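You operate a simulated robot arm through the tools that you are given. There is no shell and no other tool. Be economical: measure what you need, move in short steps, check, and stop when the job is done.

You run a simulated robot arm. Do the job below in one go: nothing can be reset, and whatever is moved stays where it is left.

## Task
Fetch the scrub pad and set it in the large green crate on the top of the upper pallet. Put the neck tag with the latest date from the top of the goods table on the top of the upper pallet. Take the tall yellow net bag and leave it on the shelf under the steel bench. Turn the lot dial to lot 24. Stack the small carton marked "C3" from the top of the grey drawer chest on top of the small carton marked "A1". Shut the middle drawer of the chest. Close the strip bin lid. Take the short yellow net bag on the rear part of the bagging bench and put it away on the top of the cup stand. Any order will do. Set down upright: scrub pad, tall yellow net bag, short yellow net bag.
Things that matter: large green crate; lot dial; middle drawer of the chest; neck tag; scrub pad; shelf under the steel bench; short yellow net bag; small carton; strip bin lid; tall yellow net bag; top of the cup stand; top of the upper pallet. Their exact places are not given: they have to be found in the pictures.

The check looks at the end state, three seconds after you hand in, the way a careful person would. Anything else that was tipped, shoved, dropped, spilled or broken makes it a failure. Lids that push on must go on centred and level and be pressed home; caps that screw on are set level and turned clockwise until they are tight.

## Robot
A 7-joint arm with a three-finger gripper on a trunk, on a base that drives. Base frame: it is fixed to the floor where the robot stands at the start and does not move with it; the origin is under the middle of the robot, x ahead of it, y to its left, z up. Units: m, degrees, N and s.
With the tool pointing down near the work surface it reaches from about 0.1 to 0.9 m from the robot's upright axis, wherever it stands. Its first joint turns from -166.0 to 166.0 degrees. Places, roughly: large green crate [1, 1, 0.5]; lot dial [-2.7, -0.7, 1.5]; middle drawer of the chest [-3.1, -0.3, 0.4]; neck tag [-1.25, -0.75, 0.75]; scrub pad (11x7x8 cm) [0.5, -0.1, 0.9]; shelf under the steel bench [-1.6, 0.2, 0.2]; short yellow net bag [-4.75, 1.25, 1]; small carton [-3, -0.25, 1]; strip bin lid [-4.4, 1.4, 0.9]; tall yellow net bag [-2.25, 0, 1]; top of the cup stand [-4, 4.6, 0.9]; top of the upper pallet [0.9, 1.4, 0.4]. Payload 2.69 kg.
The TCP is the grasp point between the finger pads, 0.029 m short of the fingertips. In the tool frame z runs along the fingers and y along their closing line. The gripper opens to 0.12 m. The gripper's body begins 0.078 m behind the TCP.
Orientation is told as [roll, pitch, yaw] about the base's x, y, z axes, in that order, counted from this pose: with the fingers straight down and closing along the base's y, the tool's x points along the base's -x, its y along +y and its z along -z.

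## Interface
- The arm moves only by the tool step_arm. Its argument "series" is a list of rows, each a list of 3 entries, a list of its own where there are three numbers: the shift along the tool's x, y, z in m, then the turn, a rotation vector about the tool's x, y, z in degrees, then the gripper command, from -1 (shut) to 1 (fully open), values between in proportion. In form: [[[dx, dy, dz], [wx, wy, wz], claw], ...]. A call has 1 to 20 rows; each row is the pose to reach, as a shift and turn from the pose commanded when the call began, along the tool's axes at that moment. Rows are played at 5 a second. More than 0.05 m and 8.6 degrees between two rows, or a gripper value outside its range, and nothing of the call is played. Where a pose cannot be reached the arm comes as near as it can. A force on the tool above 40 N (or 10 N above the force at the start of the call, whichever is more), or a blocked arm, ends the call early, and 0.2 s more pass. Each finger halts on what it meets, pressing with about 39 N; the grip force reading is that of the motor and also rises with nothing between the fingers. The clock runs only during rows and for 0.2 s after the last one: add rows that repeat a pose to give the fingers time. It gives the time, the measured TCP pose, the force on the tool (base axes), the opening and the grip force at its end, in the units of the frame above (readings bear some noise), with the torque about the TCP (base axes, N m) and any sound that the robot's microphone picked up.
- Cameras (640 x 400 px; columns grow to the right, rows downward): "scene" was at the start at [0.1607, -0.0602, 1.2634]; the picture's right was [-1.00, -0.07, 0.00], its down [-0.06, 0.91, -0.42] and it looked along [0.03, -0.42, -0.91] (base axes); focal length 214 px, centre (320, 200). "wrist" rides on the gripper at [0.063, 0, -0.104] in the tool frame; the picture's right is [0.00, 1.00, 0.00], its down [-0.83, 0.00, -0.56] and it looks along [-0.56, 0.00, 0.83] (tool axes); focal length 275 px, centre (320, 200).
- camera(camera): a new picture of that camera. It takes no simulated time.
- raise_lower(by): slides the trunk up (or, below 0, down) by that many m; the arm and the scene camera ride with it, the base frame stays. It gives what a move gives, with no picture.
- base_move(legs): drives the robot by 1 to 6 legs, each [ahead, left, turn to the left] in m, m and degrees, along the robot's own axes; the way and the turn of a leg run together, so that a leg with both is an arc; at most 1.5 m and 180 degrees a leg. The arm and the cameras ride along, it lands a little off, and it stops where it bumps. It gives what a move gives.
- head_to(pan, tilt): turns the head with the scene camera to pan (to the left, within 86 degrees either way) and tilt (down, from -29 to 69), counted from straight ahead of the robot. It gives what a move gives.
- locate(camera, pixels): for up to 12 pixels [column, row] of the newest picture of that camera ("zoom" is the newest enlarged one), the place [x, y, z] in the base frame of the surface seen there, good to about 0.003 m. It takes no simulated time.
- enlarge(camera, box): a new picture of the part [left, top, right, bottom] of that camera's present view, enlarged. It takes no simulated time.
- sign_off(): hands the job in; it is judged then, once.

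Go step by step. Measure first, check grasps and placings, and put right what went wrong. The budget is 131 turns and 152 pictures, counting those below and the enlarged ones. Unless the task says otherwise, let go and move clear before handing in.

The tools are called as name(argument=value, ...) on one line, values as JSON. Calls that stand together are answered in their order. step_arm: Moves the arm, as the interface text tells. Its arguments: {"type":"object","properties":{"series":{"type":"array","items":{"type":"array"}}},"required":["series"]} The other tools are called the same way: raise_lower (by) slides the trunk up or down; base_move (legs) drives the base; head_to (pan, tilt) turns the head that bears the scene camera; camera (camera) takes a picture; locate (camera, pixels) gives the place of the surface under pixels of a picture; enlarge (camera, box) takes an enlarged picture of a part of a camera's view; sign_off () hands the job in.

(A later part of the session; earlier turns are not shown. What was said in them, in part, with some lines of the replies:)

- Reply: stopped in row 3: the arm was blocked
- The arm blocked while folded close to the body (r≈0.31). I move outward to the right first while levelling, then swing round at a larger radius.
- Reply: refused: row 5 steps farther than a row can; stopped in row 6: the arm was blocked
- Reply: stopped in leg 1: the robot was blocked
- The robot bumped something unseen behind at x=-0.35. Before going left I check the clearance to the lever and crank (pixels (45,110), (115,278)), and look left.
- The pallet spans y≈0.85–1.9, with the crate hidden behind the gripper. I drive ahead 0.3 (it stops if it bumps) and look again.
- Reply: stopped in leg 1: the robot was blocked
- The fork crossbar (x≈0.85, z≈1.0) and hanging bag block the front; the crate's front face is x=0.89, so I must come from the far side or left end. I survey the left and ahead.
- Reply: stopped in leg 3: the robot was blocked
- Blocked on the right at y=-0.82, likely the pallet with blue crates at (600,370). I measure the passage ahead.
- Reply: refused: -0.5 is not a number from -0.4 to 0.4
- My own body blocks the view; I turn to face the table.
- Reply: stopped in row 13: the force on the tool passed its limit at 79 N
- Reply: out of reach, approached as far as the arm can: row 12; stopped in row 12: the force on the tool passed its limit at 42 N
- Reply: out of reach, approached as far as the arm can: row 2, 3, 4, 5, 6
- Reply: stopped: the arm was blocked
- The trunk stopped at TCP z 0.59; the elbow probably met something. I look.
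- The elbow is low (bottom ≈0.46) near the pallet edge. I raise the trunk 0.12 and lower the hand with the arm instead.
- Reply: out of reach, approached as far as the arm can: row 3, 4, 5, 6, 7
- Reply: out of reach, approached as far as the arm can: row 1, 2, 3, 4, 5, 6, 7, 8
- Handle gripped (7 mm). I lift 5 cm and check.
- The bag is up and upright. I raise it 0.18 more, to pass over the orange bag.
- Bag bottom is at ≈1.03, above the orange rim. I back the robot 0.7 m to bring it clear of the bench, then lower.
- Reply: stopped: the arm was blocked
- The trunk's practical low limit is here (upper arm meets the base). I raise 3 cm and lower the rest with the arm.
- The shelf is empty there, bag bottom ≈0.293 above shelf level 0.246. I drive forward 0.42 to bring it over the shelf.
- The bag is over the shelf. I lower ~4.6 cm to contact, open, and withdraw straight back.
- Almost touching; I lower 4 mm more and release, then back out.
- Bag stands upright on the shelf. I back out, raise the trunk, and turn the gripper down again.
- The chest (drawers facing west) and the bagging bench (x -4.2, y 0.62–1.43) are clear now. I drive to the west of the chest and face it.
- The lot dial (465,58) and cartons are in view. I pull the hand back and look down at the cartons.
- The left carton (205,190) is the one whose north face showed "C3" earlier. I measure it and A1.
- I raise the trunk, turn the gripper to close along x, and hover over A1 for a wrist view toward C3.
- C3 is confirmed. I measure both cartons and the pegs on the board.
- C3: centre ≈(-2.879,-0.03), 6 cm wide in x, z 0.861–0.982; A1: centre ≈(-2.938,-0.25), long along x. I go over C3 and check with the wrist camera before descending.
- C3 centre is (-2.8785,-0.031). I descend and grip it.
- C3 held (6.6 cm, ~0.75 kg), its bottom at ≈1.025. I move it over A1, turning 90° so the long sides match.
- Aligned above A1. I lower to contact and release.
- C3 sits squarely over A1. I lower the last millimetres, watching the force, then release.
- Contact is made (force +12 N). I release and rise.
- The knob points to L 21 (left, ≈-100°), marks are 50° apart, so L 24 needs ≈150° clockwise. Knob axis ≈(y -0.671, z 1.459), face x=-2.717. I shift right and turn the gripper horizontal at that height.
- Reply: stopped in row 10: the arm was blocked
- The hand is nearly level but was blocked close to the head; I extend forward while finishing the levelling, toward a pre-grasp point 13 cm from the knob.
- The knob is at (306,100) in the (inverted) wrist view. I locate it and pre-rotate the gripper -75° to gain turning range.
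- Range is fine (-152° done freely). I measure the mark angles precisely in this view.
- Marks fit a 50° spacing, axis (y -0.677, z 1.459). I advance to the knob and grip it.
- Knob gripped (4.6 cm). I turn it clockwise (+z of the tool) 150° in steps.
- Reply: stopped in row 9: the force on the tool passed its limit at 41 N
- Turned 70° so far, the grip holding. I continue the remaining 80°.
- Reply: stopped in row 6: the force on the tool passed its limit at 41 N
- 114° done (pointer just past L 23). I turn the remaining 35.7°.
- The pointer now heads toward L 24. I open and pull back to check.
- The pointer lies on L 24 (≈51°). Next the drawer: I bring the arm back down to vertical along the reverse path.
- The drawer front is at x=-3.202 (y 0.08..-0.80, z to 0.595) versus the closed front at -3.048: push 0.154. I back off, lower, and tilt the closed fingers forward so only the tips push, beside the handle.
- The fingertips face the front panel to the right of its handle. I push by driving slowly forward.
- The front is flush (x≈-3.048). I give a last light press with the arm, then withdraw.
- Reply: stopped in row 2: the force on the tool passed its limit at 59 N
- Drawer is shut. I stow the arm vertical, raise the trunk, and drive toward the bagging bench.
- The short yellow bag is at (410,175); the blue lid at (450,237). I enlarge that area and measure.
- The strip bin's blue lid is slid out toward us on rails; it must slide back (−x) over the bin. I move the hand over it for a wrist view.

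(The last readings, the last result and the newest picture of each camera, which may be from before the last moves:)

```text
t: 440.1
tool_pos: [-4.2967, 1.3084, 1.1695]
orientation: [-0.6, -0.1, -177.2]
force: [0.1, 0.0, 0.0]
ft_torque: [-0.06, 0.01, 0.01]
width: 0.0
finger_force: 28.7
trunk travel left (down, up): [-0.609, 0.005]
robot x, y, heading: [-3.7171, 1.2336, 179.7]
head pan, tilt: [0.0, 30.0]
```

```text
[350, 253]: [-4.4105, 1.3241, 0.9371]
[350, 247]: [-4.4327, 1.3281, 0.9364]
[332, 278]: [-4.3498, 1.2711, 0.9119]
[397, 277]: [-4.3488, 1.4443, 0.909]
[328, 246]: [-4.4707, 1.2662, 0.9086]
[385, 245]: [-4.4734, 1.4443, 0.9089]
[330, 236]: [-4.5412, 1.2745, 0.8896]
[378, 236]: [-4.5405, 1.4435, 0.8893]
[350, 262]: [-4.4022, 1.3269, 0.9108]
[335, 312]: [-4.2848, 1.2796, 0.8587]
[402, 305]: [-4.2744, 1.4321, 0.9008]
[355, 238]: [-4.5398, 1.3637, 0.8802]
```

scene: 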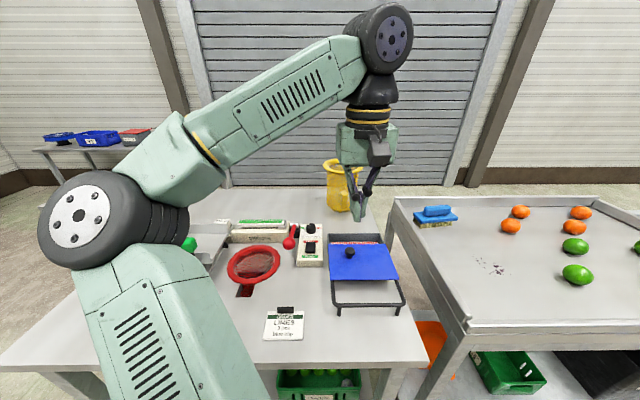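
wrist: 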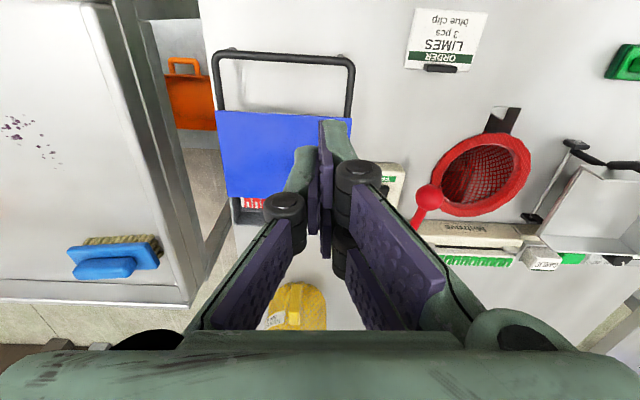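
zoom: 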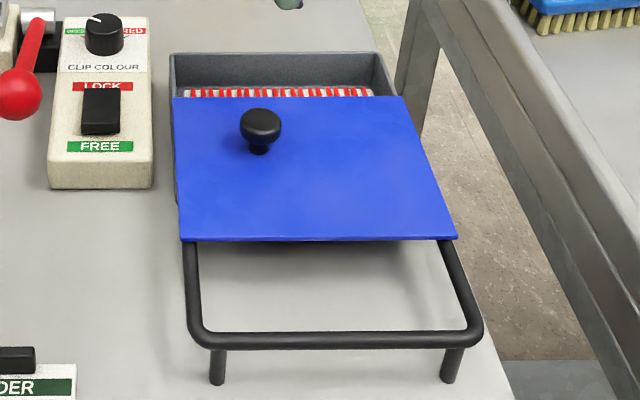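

Lid: x -4.348..-4.478; bin: to -4.545, so it must slide ≈0.067 in -x. Knob at (-4.413,1.325,0.938). I'll grip the knob and slide it.

step_arm(series=[[[-0.04, -0.01, 0.02], [0, 0, 0], -0.2], [[-0.08, -0.02, 0.04], [0, 0, 0], -0.2], [[-0.1156, -0.022, 0.06], [0, 0, 0], -0.2], [[-0.1156, -0.022, 0.11], [0, 0, 0], -0.2], [[-0.1156, -0.022, 0.15], [0, 0, 0], -0.2], [[-0.1156, -0.022, 0.15], [0, 0, 0], -0.2]])

camera(camera="wrist")

locate(camera="wrist", pixels=[[320, 110], [320, 90], [320, 130], [305, 110], [335, 110]])

```text
t: 441.5
tool_pos: [-4.4099, 1.3235, 1.0187]
orientation: [-0.4, -0.1, -177.0]
force: [0.3, 0.1, 0.1]
ft_torque: [0.01, 0.03, -0.02]
width: 0.0479
finger_force: 0.2
trunk travel left (down, up): [-0.609, 0.005]
robot x, y, heading: [-3.7182, 1.2331, 179.7]
head pan, tilt: [0.0, 30.0]
```

```text
33 pictures are left
```

wrist: 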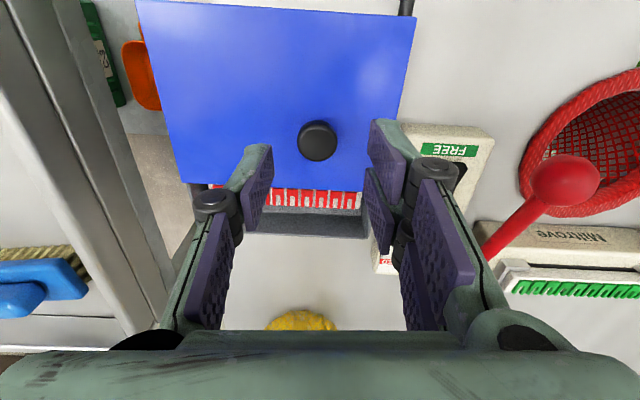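

```text
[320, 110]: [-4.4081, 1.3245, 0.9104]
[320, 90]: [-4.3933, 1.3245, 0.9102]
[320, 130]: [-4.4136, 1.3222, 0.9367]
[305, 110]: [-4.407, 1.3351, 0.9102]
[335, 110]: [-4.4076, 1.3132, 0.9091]
```

Knob centre reads ≈(-4.421,1.324). I descend, grip it, and slide 6.7 cm in -x.

step_arm(series=[[[-0.011, 0, 0.035], [0, 0, 0], -0.2], [[-0.011, 0, 0.065], [0, 0, 0], -0.2], [[-0.011, 0, 0.0735], [0, 0, 0], -0.2], [[-0.011, 0, 0.0735], [0, 0, 0], -0.6], [[-0.011, 0, 0.0735], [0, 0, 0], -1], [[-0.011, 0, 0.0735], [0, 0, 0], -1], [[-0.011, 0, 0.0735], [0, 0, 0], -1]])

step_arm(series=[[[-0.012, 0, 0], [0, 0, 0], -1], [[-0.024, 0, 0], [0, 0, 0], -1], [[-0.036, 0, 0], [0, 0, 0], -1], [[-0.048, 0, 0], [0, 0, 0], -1], [[-0.058, 0, 0], [0, 0, 0], -1], [[-0.066, 0, 0], [0, 0, 0], -1], [[-0.066, 0, 0], [0, 0, 0], -1]])

enlarge(camera="scene", box=[310, 220, 420, 320])

```text
t: 443.1
tool_pos: [-4.4229, 1.326, 0.9468]
orientation: [-0.6, -0.1, -177.3]
force: [-0.2, 10.2, -3.1]
ft_torque: [0.27, 0.08, 0.11]
width: 0.0283
finger_force: 42.9
trunk travel left (down, up): [-0.609, 0.005]
robot x, y, heading: [-3.7183, 1.2308, 179.6]
head pan, tilt: [0.0, 30.0]
```

```text
t: 444.7
tool_pos: [-4.488, 1.3258, 0.947]
orientation: [-0.7, -0.3, -177.4]
force: [8.1, 33.8, 11.4]
ft_torque: [0.65, 0.06, -0.13]
width: 0.028
finger_force: 45.1
trunk travel left (down, up): [-0.609, 0.005]
robot x, y, heading: [-3.7177, 1.2327, 179.2]
head pan, tilt: [0.0, 30.0]
```

```text
4.00 times, centred on (365, 270) of scene
```

zoom: 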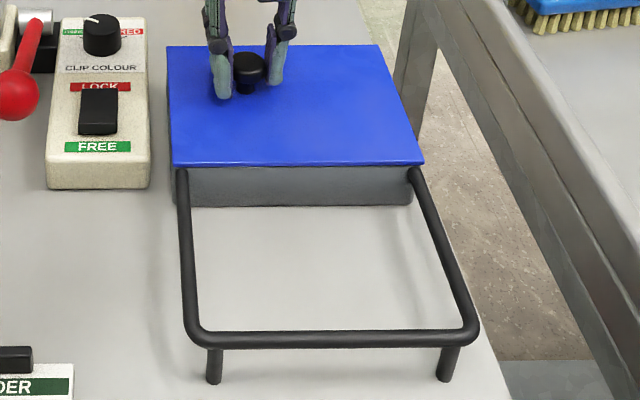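

The lid now covers the bin. I release and check its edges.

step_arm(series=[[[0, 0, 0], [0, 0, 0], -0.6], [[0, 0, 0], [0, 0, 0], -0.2], [[0, 0, 0], [0, 0, 0], -0.2], [[0, 0, -0.04], [0, 0, 0], -0.2], [[0, 0, -0.08], [0, 0, 0], -0.2], [[0.04, 0, -0.12], [0, 0, 0], -0.2], [[0.08, 0, -0.14], [0, 0, 0], -0.2], [[0.08, 0, -0.14], [0, 0, 0], -0.2]])

camera(camera="wrist")

enlarge(camera="scene", box=[310, 140, 420, 290])

locate(camera="zoom", pixels=[[270, 255], [380, 258], [265, 240], [320, 268], [270, 198], [372, 198], [330, 285]])

```text
refused: row 6 steps farther than a row can; nothing moved
```

```text
31 pictures are left
```

wrist: 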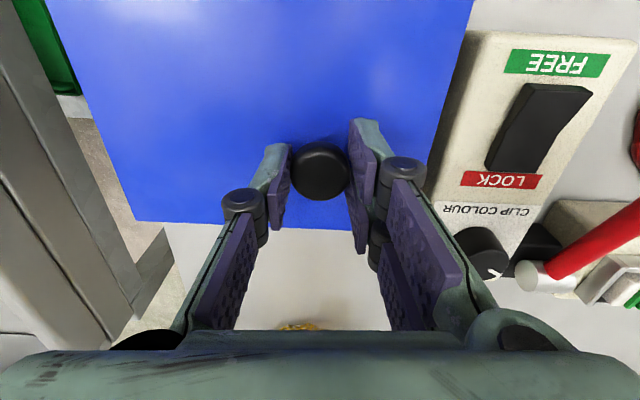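

```text
2.67 times, centred on (365, 215) of scene
```

zoom: 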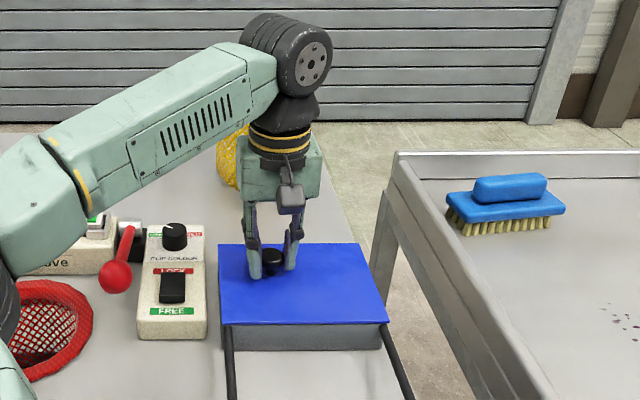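

```text
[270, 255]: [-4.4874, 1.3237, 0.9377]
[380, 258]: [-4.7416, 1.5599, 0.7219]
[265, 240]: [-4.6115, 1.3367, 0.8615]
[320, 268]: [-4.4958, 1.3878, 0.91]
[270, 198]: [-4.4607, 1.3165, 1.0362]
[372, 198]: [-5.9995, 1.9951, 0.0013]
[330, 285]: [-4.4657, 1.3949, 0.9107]
```

The lid reaches the back edge (no opening seen). I relieve the side load and press 6 mm more to be sure it is home, then release.

step_arm(series=[[[0, -0.002, 0], [0, 0, 0], -1], [[-0.003, -0.003, 0], [0, 0, 0], -1], [[-0.006, -0.003, 0], [0, 0, 0], -1], [[-0.006, -0.003, 0], [0, 0, 0], -1]])

step_arm(series=[[[0, 0, 0], [0, 0, 0], -0.6], [[0, 0, 0], [0, 0, 0], -0.2], [[0, 0, 0], [0, 0, 0], -0.2], [[0, 0, -0.04], [0, 0, 0], -0.2], [[0, 0, -0.08], [0, 0, 0], -0.2], [[0.03, 0, -0.11], [0, 0, 0], -0.2], [[0.06, 0, -0.14], [0, 0, 0], -0.2], [[0.06, 0, -0.14], [0, 0, 0], -0.2]])

camera(camera="wrist")

enlarge(camera="scene", box=[310, 140, 420, 290])

```text
t: 445.7
tool_pos: [-4.4894, 1.3253, 0.9468]
orientation: [-0.7, 0.7, -177.6]
force: [11.5, 2.0, 8.0]
ft_torque: [0.34, -0.7, -0.1]
width: 0.0281
finger_force: 44.8
trunk travel left (down, up): [-0.609, 0.005]
robot x, y, heading: [-3.7114, 1.2358, 179.5]
head pan, tilt: [0.0, 30.0]
stopped in row 4: the force on the tool passed its limit at 46 N (the readings are from after the stop); the commanded pose is now the measured one
```

```text
t: 447.5
tool_pos: [-4.4332, 1.3256, 1.083]
orientation: [-0.6, 0.7, -177.5]
force: [-0.3, 0.0, 0.2]
ft_torque: [0.0, 0.01, 0.01]
width: 0.048
finger_force: 0.0
trunk travel left (down, up): [-0.609, 0.005]
robot x, y, heading: [-3.7187, 1.2331, 179.3]
head pan, tilt: [0.0, 30.0]
```

```text
29 pictures are left
```

wrist: 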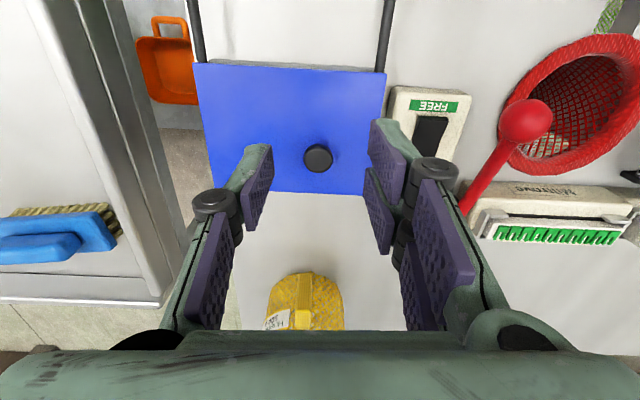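

```text
2.67 times, centred on (365, 215) of scene
```

zoom: 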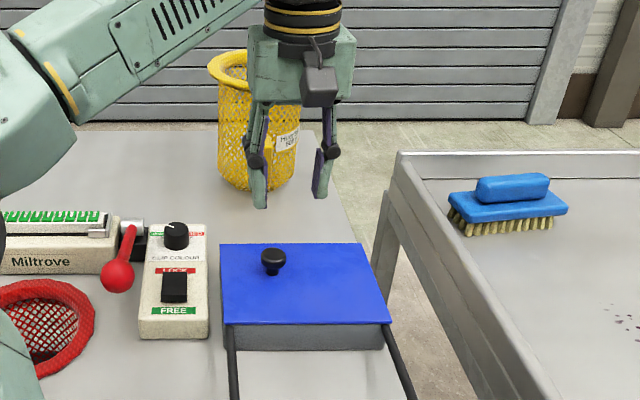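

A hard stop was met; the lid is shut and level. Now the short yellow bag: I look at its handle.

enlarge(camera="wrist", box=[255, 255, 355, 335])

locate(camera="zoom", pixels=[[310, 120], [310, 160], [310, 200], [310, 250], [295, 150], [330, 150], [420, 200], [200, 250]])

locate(camera="scene", pixels=[[325, 163], [338, 159], [355, 170], [346, 180], [328, 195], [350, 205], [336, 168]])

```text
5.00 times, centred on (305, 295) of wrist
```

zoom: 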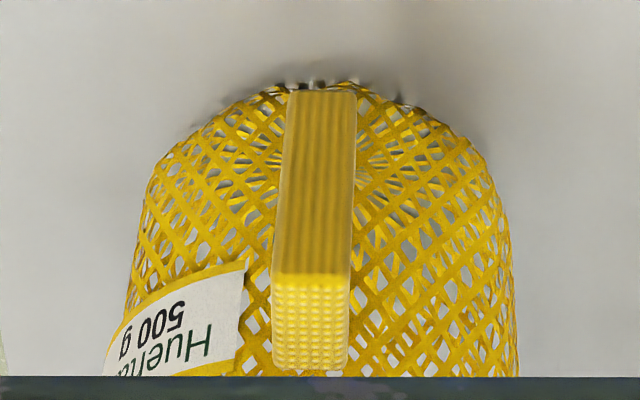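

```text
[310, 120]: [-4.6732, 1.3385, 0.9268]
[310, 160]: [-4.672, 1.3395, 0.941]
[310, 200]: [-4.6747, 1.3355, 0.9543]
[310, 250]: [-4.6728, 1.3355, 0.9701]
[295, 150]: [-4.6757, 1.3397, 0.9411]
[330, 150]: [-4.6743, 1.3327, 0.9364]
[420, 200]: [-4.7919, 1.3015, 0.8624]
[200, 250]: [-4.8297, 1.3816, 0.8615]
```

```text
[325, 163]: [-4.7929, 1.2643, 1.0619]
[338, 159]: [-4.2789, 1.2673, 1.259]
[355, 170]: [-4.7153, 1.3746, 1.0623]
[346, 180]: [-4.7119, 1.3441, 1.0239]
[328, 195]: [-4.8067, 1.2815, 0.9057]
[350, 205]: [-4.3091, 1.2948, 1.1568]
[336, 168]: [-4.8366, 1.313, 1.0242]
```

Handle bar: x≈-4.679, y≈1.3365, z 0.917–0.979, facing +x. I drive 0.12 closer, tilt the hand 25° outward, and go to a pre-grasp pose.

base_move(legs=[[0.12, 0, 0]])

step_arm(series=[[[0, 0, -0.01], [0, -6, 0], -0.4], [[-0.02, -0.005, 0], [0, -12, 0], -0.4], [[-0.05, -0.01, 0.02], [0, -18, 0], -0.4], [[-0.0835, -0.015, 0.043], [0, -25, 0], -0.4], [[-0.0835, -0.015, 0.043], [0, -25, 0], -0.4]])

camera(camera="wrist")

```text
t: 448.7
tool_pos: [-4.5529, 1.3244, 1.0825]
orientation: [-0.6, 0.6, -177.4]
force: [-0.2, 0.0, -0.9]
ft_torque: [-0.03, -0.02, -0.03]
width: 0.0481
finger_force: 0.0
trunk travel left (down, up): [-0.609, 0.005]
robot x, y, heading: [-3.8329, 1.2359, 179.6]
head pan, tilt: [0.0, 30.0]
```

```text
t: 449.9
tool_pos: [-4.639, 1.3378, 1.0407]
orientation: [-0.6, -24.4, -177.1]
force: [0.2, 0.1, -0.6]
ft_torque: [0.0, 0.0, -0.02]
width: 0.0359
finger_force: 0.0
trunk travel left (down, up): [-0.609, 0.005]
robot x, y, heading: [-3.8354, 1.2346, 179.8]
head pan, tilt: [0.0, 30.0]
```

```text
26 pictures are left
```

wrist: 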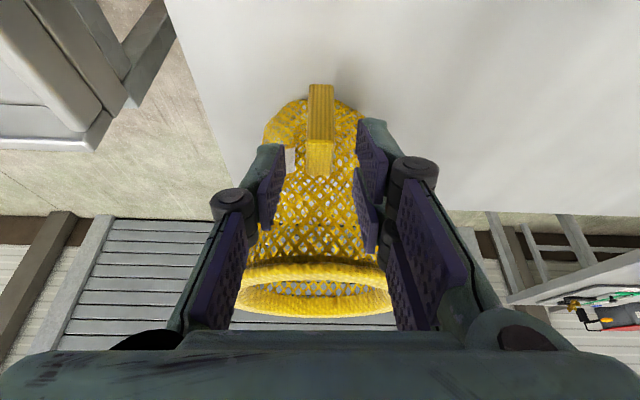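

Handle is centred (column 320). I advance 10 cm along the fingers and close.

step_arm(series=[[[0, 0, 0.04], [0, 0, 0], -0.4], [[0, 0, 0.075], [0, 0, 0], -0.4], [[0.002, 0, 0.099], [0, 0, 0], -0.4], [[0.002, 0, 0.099], [0, 0, 0], -0.7], [[0.002, 0, 0.099], [0, 0, 0], -1], [[0.002, 0, 0.099], [0, 0, 0], -1], [[0.002, 0, 0.099], [0, 0, 0], -1]])

camera(camera="wrist")

```text
t: 451.5
tool_pos: [-4.6743, 1.3381, 0.9486]
orientation: [-0.6, -24.5, -177.2]
force: [0.1, 0.3, -0.3]
ft_torque: [-0.03, -0.01, -0.03]
width: 0.0192
finger_force: 38.6
trunk travel left (down, up): [-0.609, 0.005]
robot x, y, heading: [-3.839, 1.2306, 179.6]
head pan, tilt: [0.0, 30.0]
```

```text
25 pictures are left
```

wrist: 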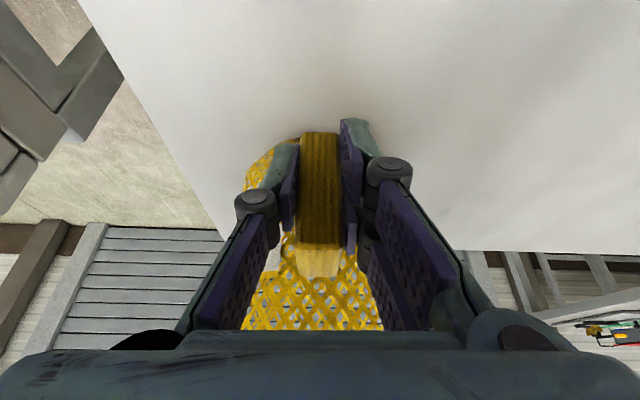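

Gripped (1.9 cm). I lift 15 cm and check.

step_arm(series=[[[-0.017, 0, -0.036], [0, 0, 0], -1], [[-0.034, 0, -0.073], [0, 0, 0], -1], [[-0.05, 0, -0.109], [0, 0, 0], -1], [[-0.067, 0, -0.145], [0, 0, 0], -1], [[-0.067, 0, -0.145], [0, 0, 0], -1]])

camera(camera="scene")

```text
t: 452.7
tool_pos: [-4.6745, 1.3364, 1.1092]
orientation: [-0.7, -24.3, -177.1]
force: [0.5, 0.2, 0.4]
ft_torque: [0.01, 0.0, 0.0]
width: 0.0188
finger_force: 38.7
trunk travel left (down, up): [-0.609, 0.005]
robot x, y, heading: [-3.8392, 1.2392, 179.3]
head pan, tilt: [0.0, 30.0]
```

```text
24 pictures are left
```

scene: 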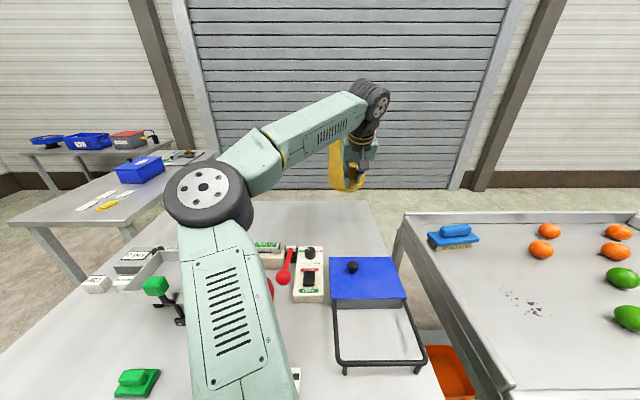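

The bag hangs upright. I back out, retract the arm, and turn north to survey the way to the cup stand.

base_move(legs=[[-0.3, 0, 0]])

step_arm(series=[[[0.04, 0, -0.019], [0, 0, 0], -1], [[0.08, 0, -0.038], [0, 0, 0], -1], [[0.12, 0, -0.056], [0, 0, 0], -1], [[0.16, 0, -0.075], [0, 0, 0], -1], [[0.2, 0, -0.093], [0, 0, 0], -1], [[0.23, 0, -0.107], [0, 0, 0], -1], [[0.23, 0, -0.107], [0, 0, 0], -1]])

base_move(legs=[[-0.25, 0, 0], [0, 0, -90]])

head_to(pan=0, tilt=20)

camera(camera="scene")

```text
t: 454.8
tool_pos: [-4.3712, 1.335, 1.1091]
orientation: [-0.6, -24.5, -177.2]
force: [0.4, 0.0, 0.7]
ft_torque: [0.01, 0.01, 0.03]
width: 0.0189
finger_force: 38.8
trunk travel left (down, up): [-0.609, 0.005]
robot x, y, heading: [-3.536, 1.232, 179.7]
head pan, tilt: [0.0, 30.0]
```

```text
t: 456.4
tool_pos: [-4.1149, 1.3453, 1.1145]
orientation: [-0.6, -24.4, -177.0]
force: [0.5, 0.4, 0.2]
ft_torque: [-0.01, -0.05, 0.0]
width: 0.019
finger_force: 39.2
trunk travel left (down, up): [-0.609, 0.005]
robot x, y, heading: [-3.5332, 1.2331, 179.6]
head pan, tilt: [0.0, 30.0]
```

```text
t: 462.2
tool_pos: [-3.1631, 1.8137, 1.1164]
orientation: [-0.7, -24.4, 92.9]
force: [-3.7, -7.5, 0.5]
ft_torque: [0.87, -0.35, 0.76]
width: 0.022
finger_force: 39.1
trunk travel left (down, up): [-0.609, 0.005]
robot x, y, heading: [-3.2782, 1.2324, 89.3]
head pan, tilt: [0.0, 30.0]
```

```text
t: 462.9
tool_pos: [-3.1639, 1.8126, 1.1154]
orientation: [-0.5, -24.3, 92.8]
force: [-2.4, -7.4, -1.3]
ft_torque: [0.53, -0.28, 0.62]
width: 0.0221
finger_force: 39.6
trunk travel left (down, up): [-0.609, 0.005]
robot x, y, heading: [-3.2769, 1.2286, 89.5]
head pan, tilt: [0.0, 20.0]
```

```text
23 pictures are left
```

scene: 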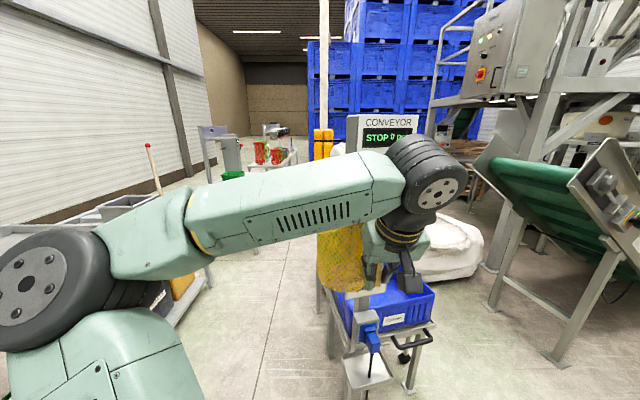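

The bag touches the conveyor pedestal (force -7 N in y). I back off at once and check the bag and the pedestal.

base_move(legs=[[-0.3, 0, 0]])

camera(camera="scene")

camera(camera="wrist")

locate(camera="scene", pixels=[[385, 130], [340, 200], [310, 290], [370, 320], [150, 300], [220, 250], [180, 255], [340, 230], [420, 300], [280, 200]])

```text
t: 464.9
tool_pos: [-3.1608, 1.5188, 1.1161]
orientation: [-0.6, -24.4, 92.3]
force: [0.8, -0.1, -0.5]
ft_torque: [0.01, 0.01, -0.01]
width: 0.0218
finger_force: 38.8
trunk travel left (down, up): [-0.609, 0.005]
robot x, y, heading: [-3.2794, 0.9389, 89.0]
head pan, tilt: [0.0, 20.0]
```

```text
22 pictures are left
```

scene: 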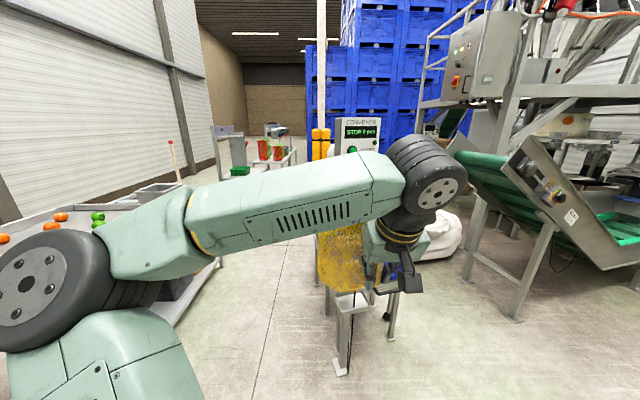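

```text
21 pictures are left
```

wrist: 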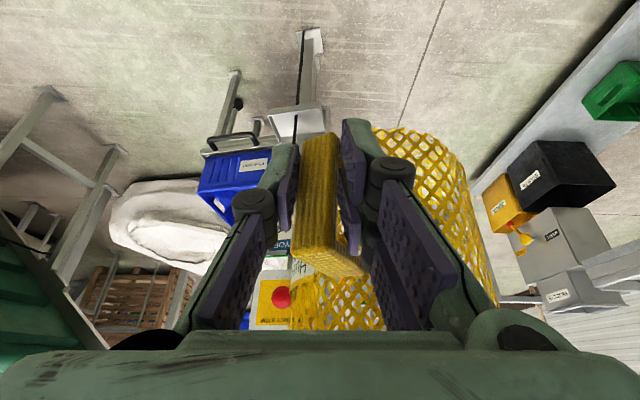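

```text
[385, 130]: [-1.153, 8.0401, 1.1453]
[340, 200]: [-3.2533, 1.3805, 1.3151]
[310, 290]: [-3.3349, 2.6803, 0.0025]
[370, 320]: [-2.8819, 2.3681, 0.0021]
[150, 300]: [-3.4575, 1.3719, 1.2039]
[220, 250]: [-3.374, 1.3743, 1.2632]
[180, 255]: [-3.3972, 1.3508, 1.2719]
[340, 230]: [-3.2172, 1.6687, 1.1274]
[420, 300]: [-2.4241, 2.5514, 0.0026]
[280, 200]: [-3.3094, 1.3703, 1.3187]
```

The bag twisted in the grip about the vertical but is still upright and held. I measure the corridor and the cup stand region.

enlarge(camera="scene", box=[190, 100, 350, 220])

locate(camera="zoom", pixels=[[240, 180], [290, 170], [150, 210], [320, 240], [120, 110], [40, 330], [385, 300], [415, 190], [250, 200], [110, 400], [360, 220], [420, 110]])

locate(camera="scene", pixels=[[205, 270], [185, 310], [180, 185], [340, 300], [335, 350], [378, 300], [350, 150], [260, 330]])

```text
3.33 times, centred on (270, 160) of scene
```

zoom: 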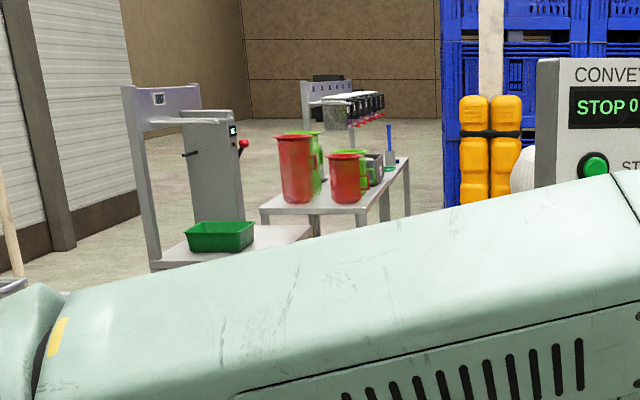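

```text
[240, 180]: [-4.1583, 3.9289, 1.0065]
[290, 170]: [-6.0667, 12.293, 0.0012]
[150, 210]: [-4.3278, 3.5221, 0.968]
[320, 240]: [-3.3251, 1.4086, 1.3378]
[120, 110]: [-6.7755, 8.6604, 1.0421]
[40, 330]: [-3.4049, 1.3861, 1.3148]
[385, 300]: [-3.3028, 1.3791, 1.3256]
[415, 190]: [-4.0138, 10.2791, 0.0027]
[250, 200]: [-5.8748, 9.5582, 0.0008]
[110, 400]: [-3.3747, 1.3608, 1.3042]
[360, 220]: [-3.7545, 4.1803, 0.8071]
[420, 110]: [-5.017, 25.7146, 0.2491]
```

```text
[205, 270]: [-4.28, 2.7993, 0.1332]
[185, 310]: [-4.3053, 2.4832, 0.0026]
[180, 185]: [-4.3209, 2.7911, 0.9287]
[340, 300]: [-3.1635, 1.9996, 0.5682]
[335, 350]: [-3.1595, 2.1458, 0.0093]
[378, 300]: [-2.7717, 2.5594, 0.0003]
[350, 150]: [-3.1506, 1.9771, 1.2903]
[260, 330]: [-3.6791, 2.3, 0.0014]
```

The corridor is x -4.28..-3.2; the cup stand is beyond, near (-3.9,4.4). I shift left to x≈-3.72 and drive north 1.9 m, then look.

base_move(legs=[[0, 0.44, 0.8], [1.5, 0, 0], [0.4, 0, 0]])

head_to(pan=15, tilt=25)

camera(camera="scene")

```text
t: 478.1
tool_pos: [-3.5981, 3.4271, 1.114]
orientation: [-0.6, -24.3, 92.8]
force: [1.1, 0.6, -0.3]
ft_torque: [-0.05, 0.02, -0.02]
width: 0.0203
finger_force: 38.9
trunk travel left (down, up): [-0.609, 0.005]
robot x, y, heading: [-3.7104, 2.8408, 89.6]
head pan, tilt: [0.0, 20.0]
```

```text
t: 478.8
tool_pos: [-3.5995, 3.427, 1.1152]
orientation: [-0.5, -24.3, 92.8]
force: [-0.2, 0.4, 0.1]
ft_torque: [-0.06, -0.03, 0.03]
width: 0.0203
finger_force: 38.7
trunk travel left (down, up): [-0.609, 0.005]
robot x, y, heading: [-3.7142, 2.8474, 89.5]
head pan, tilt: [15.0, 25.0]
```

```text
19 pictures are left
```

scene: 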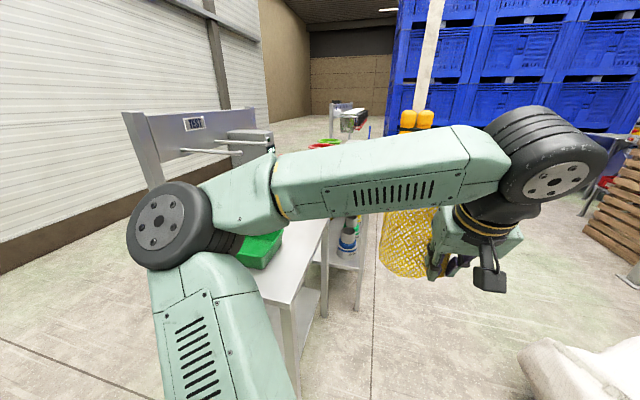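

locate(camera="scene", pixels=[[540, 360], [325, 240], [290, 340], [360, 300], [358, 240], [370, 150], [330, 145], [420, 120], [440, 340], [620, 130], [335, 110], [570, 210]])

enlarge(camera="scene", box=[290, 90, 400, 280])

```text
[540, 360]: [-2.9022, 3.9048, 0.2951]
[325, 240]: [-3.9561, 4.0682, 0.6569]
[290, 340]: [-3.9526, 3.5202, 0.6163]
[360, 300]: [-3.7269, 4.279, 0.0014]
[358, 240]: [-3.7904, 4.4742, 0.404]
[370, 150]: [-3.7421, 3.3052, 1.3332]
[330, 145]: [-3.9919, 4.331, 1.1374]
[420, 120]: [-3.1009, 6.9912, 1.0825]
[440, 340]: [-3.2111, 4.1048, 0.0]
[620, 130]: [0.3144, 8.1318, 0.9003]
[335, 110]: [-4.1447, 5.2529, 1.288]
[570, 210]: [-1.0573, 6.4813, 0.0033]
```

```text
2.11 times, centred on (345, 185) of scene
```

zoom: 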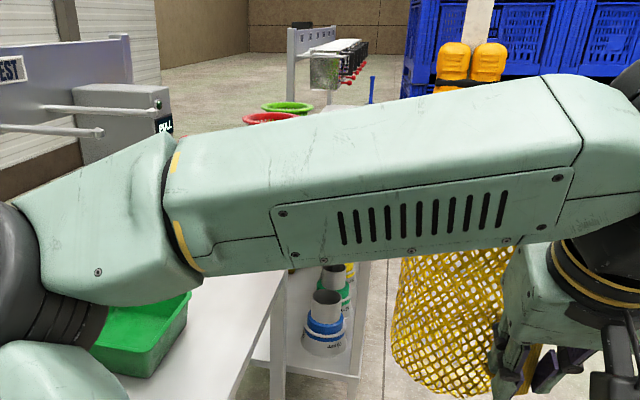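

The cup stand's top is ahead-left (corner near (-3.73,4.2)), with a white sack at (-2.9,3.9) on the right. I go right 0.3 and ahead 0.8 and look left before turning.

base_move(legs=[[0, -0.32, 0.3], [0.8, 0, 0]])

head_to(pan=45, tilt=25)

camera(camera="scene")

```text
t: 480.6
tool_pos: [-3.4788, 3.4249, 1.1149]
orientation: [-0.7, -24.4, 92.7]
force: [-0.4, -0.5, 0.8]
ft_torque: [0.01, 0.01, -0.02]
width: 0.02
finger_force: 39.3
trunk travel left (down, up): [-0.609, 0.005]
robot x, y, heading: [-3.5955, 2.8396, 89.4]
head pan, tilt: [15.0, 25.0]
stopped in leg 1: the robot was blocked; the commanded pose is now the measured one
```

```text
t: 481.6
tool_pos: [-3.4789, 3.4259, 1.1154]
orientation: [-0.6, -24.4, 92.7]
force: [0.3, 0.2, 0.1]
ft_torque: [-0.03, -0.05, 0.03]
width: 0.02
finger_force: 39.8
trunk travel left (down, up): [-0.609, 0.005]
robot x, y, heading: [-3.5943, 2.8413, 89.3]
head pan, tilt: [45.0, 25.0]
```

```text
17 pictures are left
```

scene: 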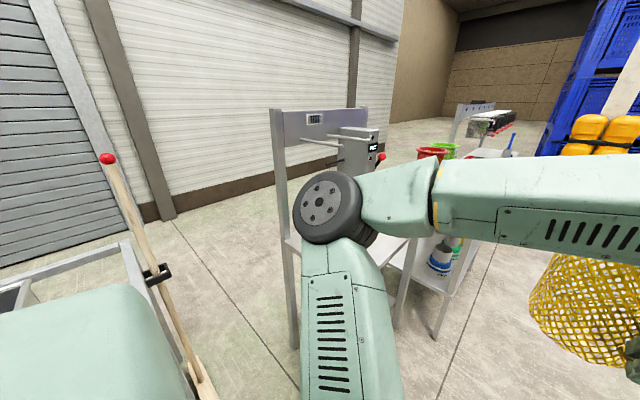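

Blocked on the right at this y; I go forward 0.4 first, then shift right, then forward.

base_move(legs=[[0.4, 0, 0.5], [0, -0.16, 0], [0.42, 0, 0]])

camera(camera="scene")

```text
t: 485.1
tool_pos: [-3.3869, 3.817, 1.1153]
orientation: [-0.5, -24.4, 93.3]
force: [-0.3, 0.1, -0.3]
ft_torque: [-0.01, -0.04, -0.02]
width: 0.0199
finger_force: 38.8
trunk travel left (down, up): [-0.609, 0.005]
robot x, y, heading: [-3.493, 3.2317, 90.2]
head pan, tilt: [45.0, 25.0]
stopped in leg 2: the robot was blocked; the commanded pose is now the measured one
```

```text
16 pictures are left
```

scene: 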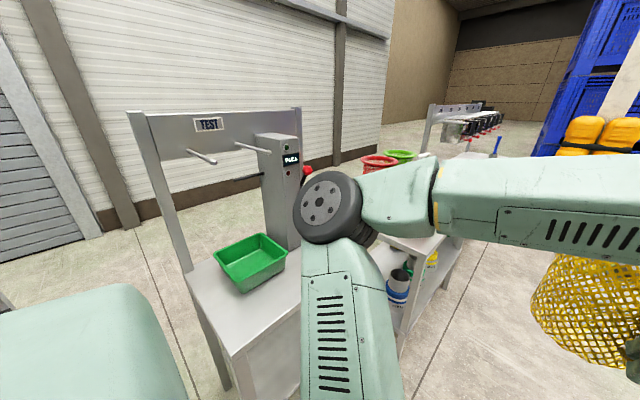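

Blocked right again by the sack side; x=-3.49 suffices. I go forward 0.5 and look at the stand's top.

base_move(legs=[[0.5, 0, 0]])

head_to(pan=35, tilt=30)

camera(camera="scene")

```text
t: 488.1
tool_pos: [-3.3855, 4.3315, 1.1155]
orientation: [-0.4, -24.4, 93.3]
force: [-0.1, -0.5, -0.3]
ft_torque: [-0.04, -0.01, -0.01]
width: 0.0199
finger_force: 38.9
trunk travel left (down, up): [-0.609, 0.005]
robot x, y, heading: [-3.4919, 3.7453, 89.9]
head pan, tilt: [45.0, 25.0]
```

```text
t: 488.8
tool_pos: [-3.3853, 4.3304, 1.114]
orientation: [-0.6, -24.4, 93.2]
force: [0.6, 0.2, 0.0]
ft_torque: [-0.04, 0.02, 0.02]
width: 0.0196
finger_force: 39.1
trunk travel left (down, up): [-0.609, 0.005]
robot x, y, heading: [-3.5003, 3.747, 89.9]
head pan, tilt: [35.0, 30.0]
```

```text
15 pictures are left
```

scene: 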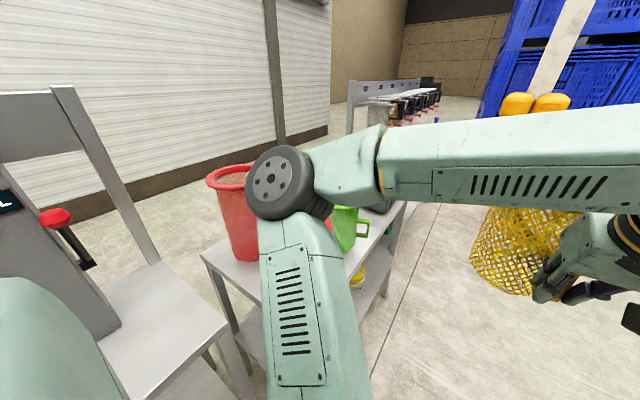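

locate(camera="scene", pixels=[[205, 250], [250, 292], [240, 272], [400, 208], [372, 248], [242, 255], [335, 240], [355, 225], [232, 172], [255, 265], [378, 230], [345, 208]])

head_to(pan=8, tilt=35)

camera(camera="scene")

```text
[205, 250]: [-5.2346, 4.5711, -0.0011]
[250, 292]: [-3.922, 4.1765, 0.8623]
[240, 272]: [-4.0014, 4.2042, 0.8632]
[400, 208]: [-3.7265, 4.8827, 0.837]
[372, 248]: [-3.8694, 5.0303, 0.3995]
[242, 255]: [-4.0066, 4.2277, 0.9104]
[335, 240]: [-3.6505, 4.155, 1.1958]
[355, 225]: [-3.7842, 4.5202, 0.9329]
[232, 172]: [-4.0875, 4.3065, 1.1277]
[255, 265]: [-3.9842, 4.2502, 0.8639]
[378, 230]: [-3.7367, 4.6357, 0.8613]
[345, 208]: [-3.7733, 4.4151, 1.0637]
```

```text
t: 489.7
tool_pos: [-3.387, 4.3296, 1.1151]
orientation: [-0.5, -24.5, 93.2]
force: [0.0, -0.5, -0.1]
ft_torque: [-0.02, 0.0, -0.01]
width: 0.0196
finger_force: 38.9
trunk travel left (down, up): [-0.609, 0.005]
robot x, y, heading: [-3.5025, 3.7473, 90.3]
head pan, tilt: [8.0, 35.0]
```

```text
14 pictures are left
```

scene: 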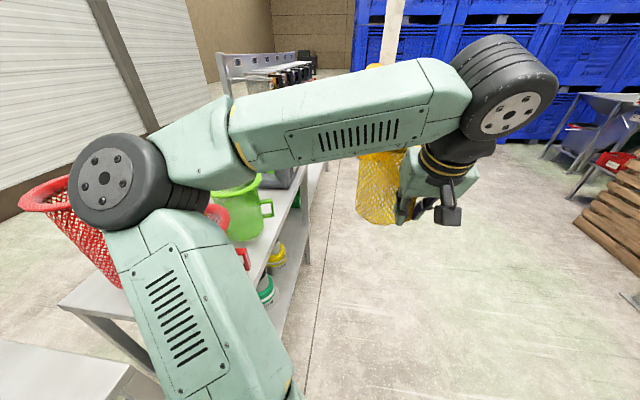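

The stand's top is z≈0.862 with bags on its south end; I need to see the rest from the east. I edge right and forward around the sack.

base_move(legs=[[0, -0.16, 0], [0.35, 0, 0], [0, -0.25, 0], [0.4, 0, 0]])

head_to(pan=75, tilt=35)

camera(camera="scene")

```text
t: 494.8
tool_pos: [-3.096, 4.6739, 1.1152]
orientation: [-0.5, -24.4, 92.4]
force: [0.1, 0.5, -0.1]
ft_torque: [-0.02, -0.05, -0.03]
width: 0.0194
finger_force: 39.2
trunk travel left (down, up): [-0.609, 0.005]
robot x, y, heading: [-3.2127, 4.089, 89.7]
head pan, tilt: [8.0, 35.0]
stopped in leg 3: the robot was blocked; the commanded pose is now the measured one
```

```text
t: 496.1
tool_pos: [-3.095, 4.6728, 1.115]
orientation: [-0.5, -24.6, 92.4]
force: [-0.2, 0.3, -1.7]
ft_torque: [-0.06, -0.02, 0.0]
width: 0.0194
finger_force: 39.2
trunk travel left (down, up): [-0.609, 0.005]
robot x, y, heading: [-3.2135, 4.0923, 89.6]
head pan, tilt: [75.0, 35.0]
```

```text
13 pictures are left
```

scene: 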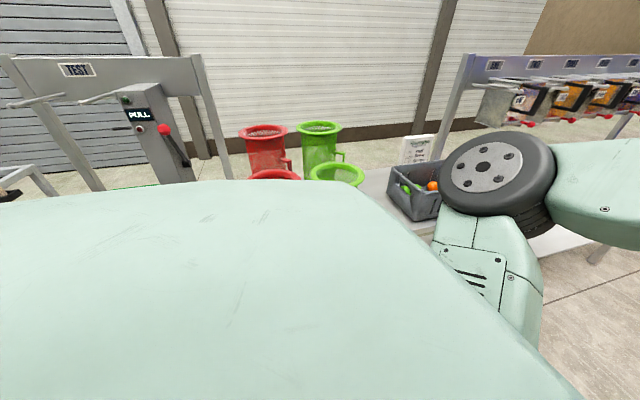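

I see two tall and two short bags, a grey tray, then free top to the north behind the elbow. I go forward 0.45, right 0.25, and turn to face the stand.

base_move(legs=[[0.5, 0, 0], [0, -0.28, 0]])

base_move(legs=[[0, 0, 90]])

head_to(pan=0, tilt=35)

camera(camera="scene")

```text
t: 501.5
tool_pos: [-2.8101, 5.1795, 1.1143]
orientation: [-0.5, -24.4, 92.6]
force: [0.1, -0.5, -0.7]
ft_torque: [-0.04, 0.02, -0.01]
width: 0.019
finger_force: 39.1
trunk travel left (down, up): [-0.609, 0.005]
robot x, y, heading: [-2.9275, 4.5968, 89.4]
head pan, tilt: [75.0, 35.0]
```

```text
t: 505.8
tool_pos: [-3.5088, 4.7156, 1.1144]
orientation: [-0.4, -24.5, -177.7]
force: [0.8, -0.2, -0.9]
ft_torque: [-0.02, -0.07, -0.04]
width: 0.0192
finger_force: 39.2
trunk travel left (down, up): [-0.609, 0.005]
robot x, y, heading: [-2.9256, 4.5961, 179.3]
head pan, tilt: [75.0, 35.0]
```

```text
t: 507.3
tool_pos: [-3.5097, 4.7159, 1.1152]
orientation: [-0.4, -24.5, -177.7]
force: [2.0, -0.1, 0.0]
ft_torque: [0.01, -0.03, 0.03]
width: 0.0191
finger_force: 39.0
trunk travel left (down, up): [-0.609, 0.005]
robot x, y, heading: [-2.9286, 4.6003, 179.5]
head pan, tilt: [0.0, 35.0]
```

```text
12 pictures are left
```

scene: 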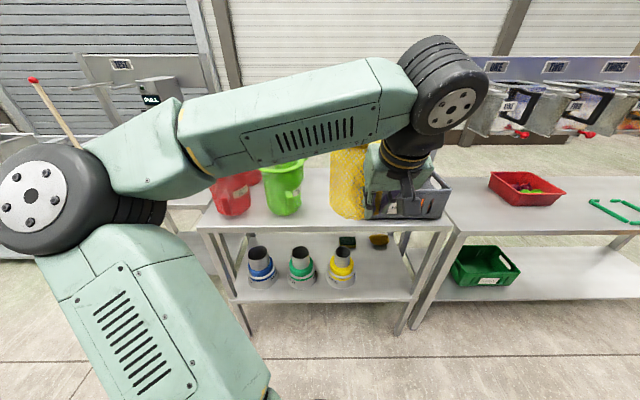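

The stand's top has a free area between the green bag (285,190) and the grey tray (400,200). I measure it.

locate(camera="scene", pixels=[[315, 190], [315, 222], [300, 205], [268, 205], [285, 212], [372, 217], [440, 218], [320, 178], [350, 222], [440, 180], [350, 190], [285, 165]])

enlarge(camera="scene", box=[260, 130, 470, 240])

```text
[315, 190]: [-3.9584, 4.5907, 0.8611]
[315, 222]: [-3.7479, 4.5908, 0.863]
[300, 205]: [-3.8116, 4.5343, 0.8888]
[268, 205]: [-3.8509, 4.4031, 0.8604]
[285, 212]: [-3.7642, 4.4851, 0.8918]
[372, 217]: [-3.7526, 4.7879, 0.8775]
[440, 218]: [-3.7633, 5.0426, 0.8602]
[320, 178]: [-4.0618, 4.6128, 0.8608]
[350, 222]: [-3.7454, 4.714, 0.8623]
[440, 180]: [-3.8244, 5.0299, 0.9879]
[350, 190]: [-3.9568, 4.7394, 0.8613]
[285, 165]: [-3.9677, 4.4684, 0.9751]
```

```text
3.05 times, centred on (365, 185) of scene
5 turns are left
```

zoom: 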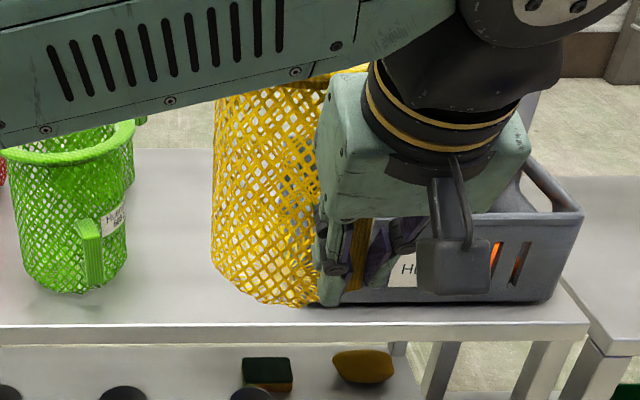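

Five turns left; the free spot is y 4.55–4.77 between the green bag and the tray, and the held bag's centre is ≈(-3.57,4.64). I drive 0.25 forward and lower to just above the top (0.862).

base_move(legs=[[0.25, 0, 0]])

step_arm(series=[[[0.0168, 0, 0.0362], [0, 0, 0], -1], [[0.0336, 0, 0.0725], [0, 0, 0], -1], [[0.0504, 0, 0.1087], [0, 0, 0], -1], [[0.0609, 0, 0.1314], [0, 0, 0], -1], [[0.063, 0, 0.1359], [0, 0, 0], -1], [[0.063, 0, 0.1359], [0, 0, 0], -1]])

enlarge(camera="scene", box=[230, 150, 450, 300])

camera(camera="wrist")

```text
t: 509.1
tool_pos: [-3.7669, 4.715, 1.1141]
orientation: [-0.5, -24.4, -177.5]
force: [-1.2, -1.0, -0.9]
ft_torque: [-0.01, -0.04, -0.01]
width: 0.0194
finger_force: 38.9
trunk travel left (down, up): [-0.609, 0.005]
robot x, y, heading: [-3.1862, 4.597, 179.4]
head pan, tilt: [0.0, 35.0]
```

```text
t: 509.7
tool_pos: [-3.7705, 4.714, 1.0624]
orientation: [-1.0, -26.1, -176.7]
force: [8.3, -7.9, 29.1]
ft_torque: [0.14, 1.37, 0.31]
width: 0.0193
finger_force: 39.3
trunk travel left (down, up): [-0.609, 0.005]
robot x, y, heading: [-3.1825, 4.5976, 179.9]
head pan, tilt: [0.0, 35.0]
stopped in row 2: the force on the tool passed its limit at 85 N (the readings are from after the stop); the commanded pose is now the measured one
```

```text
2.67 times, centred on (340, 225) of scene
```

zoom: 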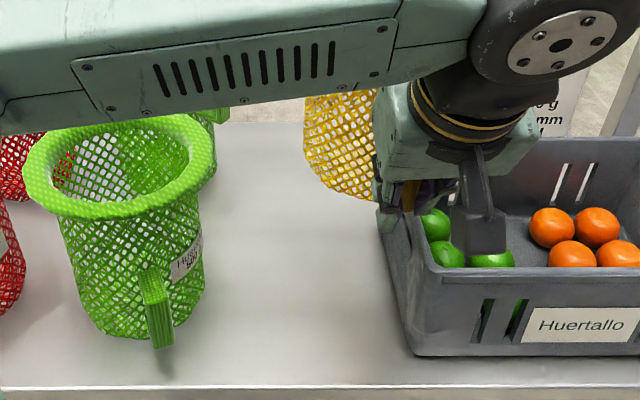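

```text
9 pictures are left
4 turns are left
```

wrist: 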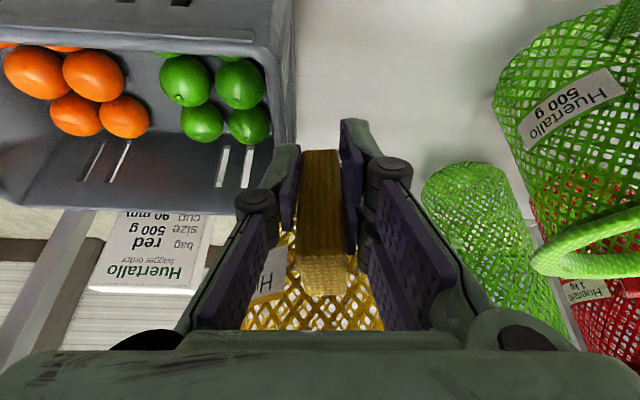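

The hand's camera touched the tray rim from above; the bag has swung back straight ahead of the hand. I lift, shift 6.5 cm south, and lower again.

step_arm(series=[[[-0.022, 0, -0.045], [0, 0, 0], -1], [[-0.022, 0.035, -0.045], [0, 0.8, 0], -1], [[-0.022, 0.065, -0.045], [0, 1.6, 0], -1], [[0, 0.065, 0], [0, 1.6, 0], -1], [[0.018, 0.065, 0.037], [0, 1.6, 0], -1], [[0.036, 0.065, 0.074], [0, 1.6, 0], -1], [[0.0473, 0.065, 0.0965], [0, 1.6, 0], -1], [[0.0473, 0.065, 0.0965], [0, 1.6, 0], -1]])

enlarge(camera="scene", box=[230, 150, 450, 300])

camera(camera="wrist")

```text
t: 511.5
tool_pos: [-3.7661, 4.6528, 0.9473]
orientation: [-0.8, -23.9, -177.1]
force: [-0.4, 0.0, -0.4]
ft_torque: [0.0, -0.06, -0.03]
width: 0.0194
finger_force: 39.0
trunk travel left (down, up): [-0.609, 0.005]
robot x, y, heading: [-3.1816, 4.5995, 179.7]
head pan, tilt: [0.0, 35.0]
```

```text
2.67 times, centred on (340, 225) of scene
```

zoom: 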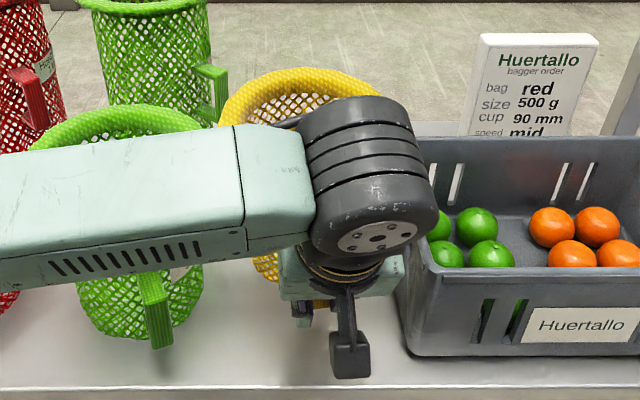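

```text
7 pictures are left
3 turns are left
```

wrist: 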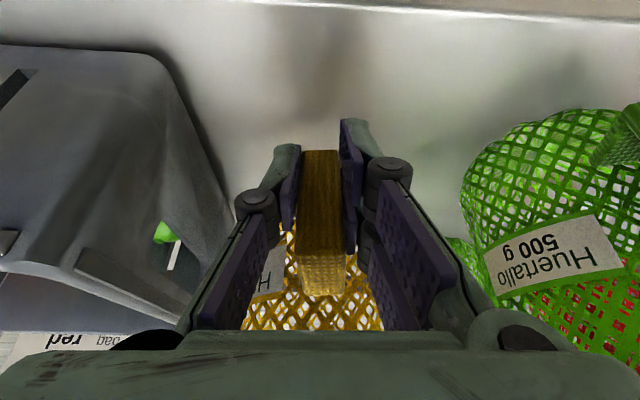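

Now about at grip height over the stand (z 0.947), clear of tray and green bag. I lower 6 mm more to settle, release, withdraw along the fingers, and back off.

step_arm(series=[[[0.0013, 0, 0.0028], [0, 0, 0], -1], [[0.0025, 0, 0.0055], [0, 0, 0], -1], [[0.0025, 0, 0.0055], [0, 0, 0], -1]])

step_arm(series=[[[0, 0, 0], [0, 0, 0], -0.6], [[0, 0, 0], [0, 0, 0], -0.4], [[0, 0, 0], [0, 0, 0], -0.35], [[0, 0, 0], [0, 0, 0], -0.35], [[0, 0, -0.03], [0, 0, 0], -0.35], [[0, 0, -0.07], [0, 0, 0], -0.35], [[0, 0, -0.11], [0, 0, 0], -0.35], [[0, 0, -0.15], [0, 0, 0], -0.35], [[0, 0, -0.15], [0, 0, 0], -0.35]])

base_move(legs=[[-0.3, 0, 0]])

enlarge(camera="scene", box=[220, 110, 440, 260])

camera(camera="wrist")

```text
t: 512.3
tool_pos: [-3.7664, 4.6526, 0.9431]
orientation: [-0.9, -24.0, -177.0]
force: [0.2, 1.1, -0.5]
ft_torque: [0.0, -0.02, 0.02]
width: 0.0193
finger_force: 39.2
trunk travel left (down, up): [-0.609, 0.005]
robot x, y, heading: [-3.185, 4.6007, 179.4]
head pan, tilt: [0.0, 35.0]
```

```text
t: 514.3
tool_pos: [-3.7074, 4.6535, 1.0809]
orientation: [-0.8, -24.0, -177.1]
force: [-0.3, -0.4, -1.0]
ft_torque: [0.03, 0.01, -0.02]
width: 0.039
finger_force: 0.0
trunk travel left (down, up): [-0.609, 0.005]
robot x, y, heading: [-3.1869, 4.6005, 179.8]
head pan, tilt: [0.0, 35.0]
```

```text
t: 516.3
tool_pos: [-3.4162, 4.6485, 1.0814]
orientation: [-0.8, -24.0, -176.6]
force: [0.3, -0.7, -0.3]
ft_torque: [0.0, -0.01, 0.0]
width: 0.0391
finger_force: 0.2
trunk travel left (down, up): [-0.609, 0.005]
robot x, y, heading: [-2.8943, 4.601, -180.1]
head pan, tilt: [0.0, 35.0]
```

```text
2.67 times, centred on (330, 185) of scene
```

zoom: 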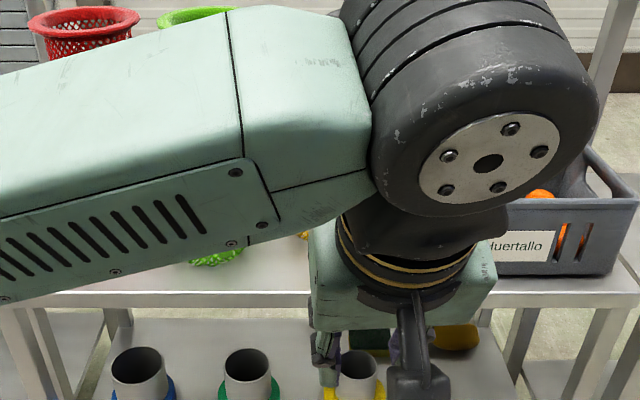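

```text
5 pictures are left
2 turns are left
```

wrist: 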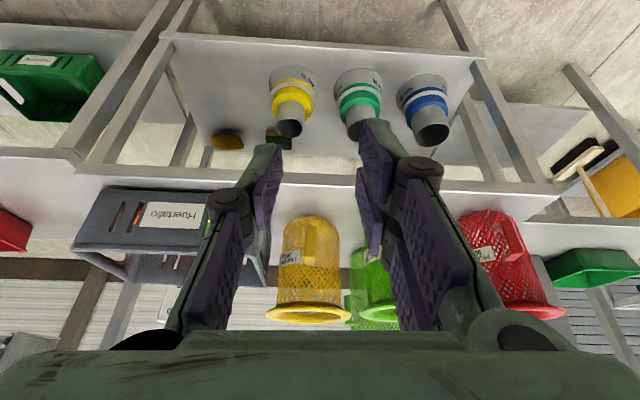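

The inverted wrist view shows the yellow bag upright on the stand's top at (308,270), between the grey tray and the green bag. The hand is clear, so I hand in.

sign_off()

```text
The job is handed in.
```

I carried out all eight jobs and handed in. Each looked right in the last picture I took of it.

- **Scrub pad:** it stands upright in the large green crate.
- **Neck tag:** I put the garlic tag dated 09 SEP, the latest of the four I saw on the goods table, flat on the upper pallet.
- **Tall yellow net bag:** it stands upright on the shelf under the steel bench.
- **Lot dial:** it points at L 24.
- **Cartons:** C3 sits squarely on A1.
- **Middle drawer:** it is pushed flush with the chest front.
- **Strip bin lid:** it is slid back against its stop and lies level.
- **Short yellow net bag:** it stands upright on the cup stand, between the grey tray and the green bag.

The robot bumped a few things on the way:

- **Goods table stand:** the wrist camera came down on the T-shaped stand, peaking at 79 N, and the gripper brushed it again while turning. The stand did not move.
- **Conveyor pedestal:** the short yellow bag pressed against it at about 8 N. The pedestal still looked upright, but I could not compare it with its earlier position.
- **Grey tray on the cup stand:** I came down on its rim, peaking at 85 N. It looked in place afterwards.
- **Driving:** the base was also stopped several times by things it met, mostly out of the camera's view. I could not check all of those spots.
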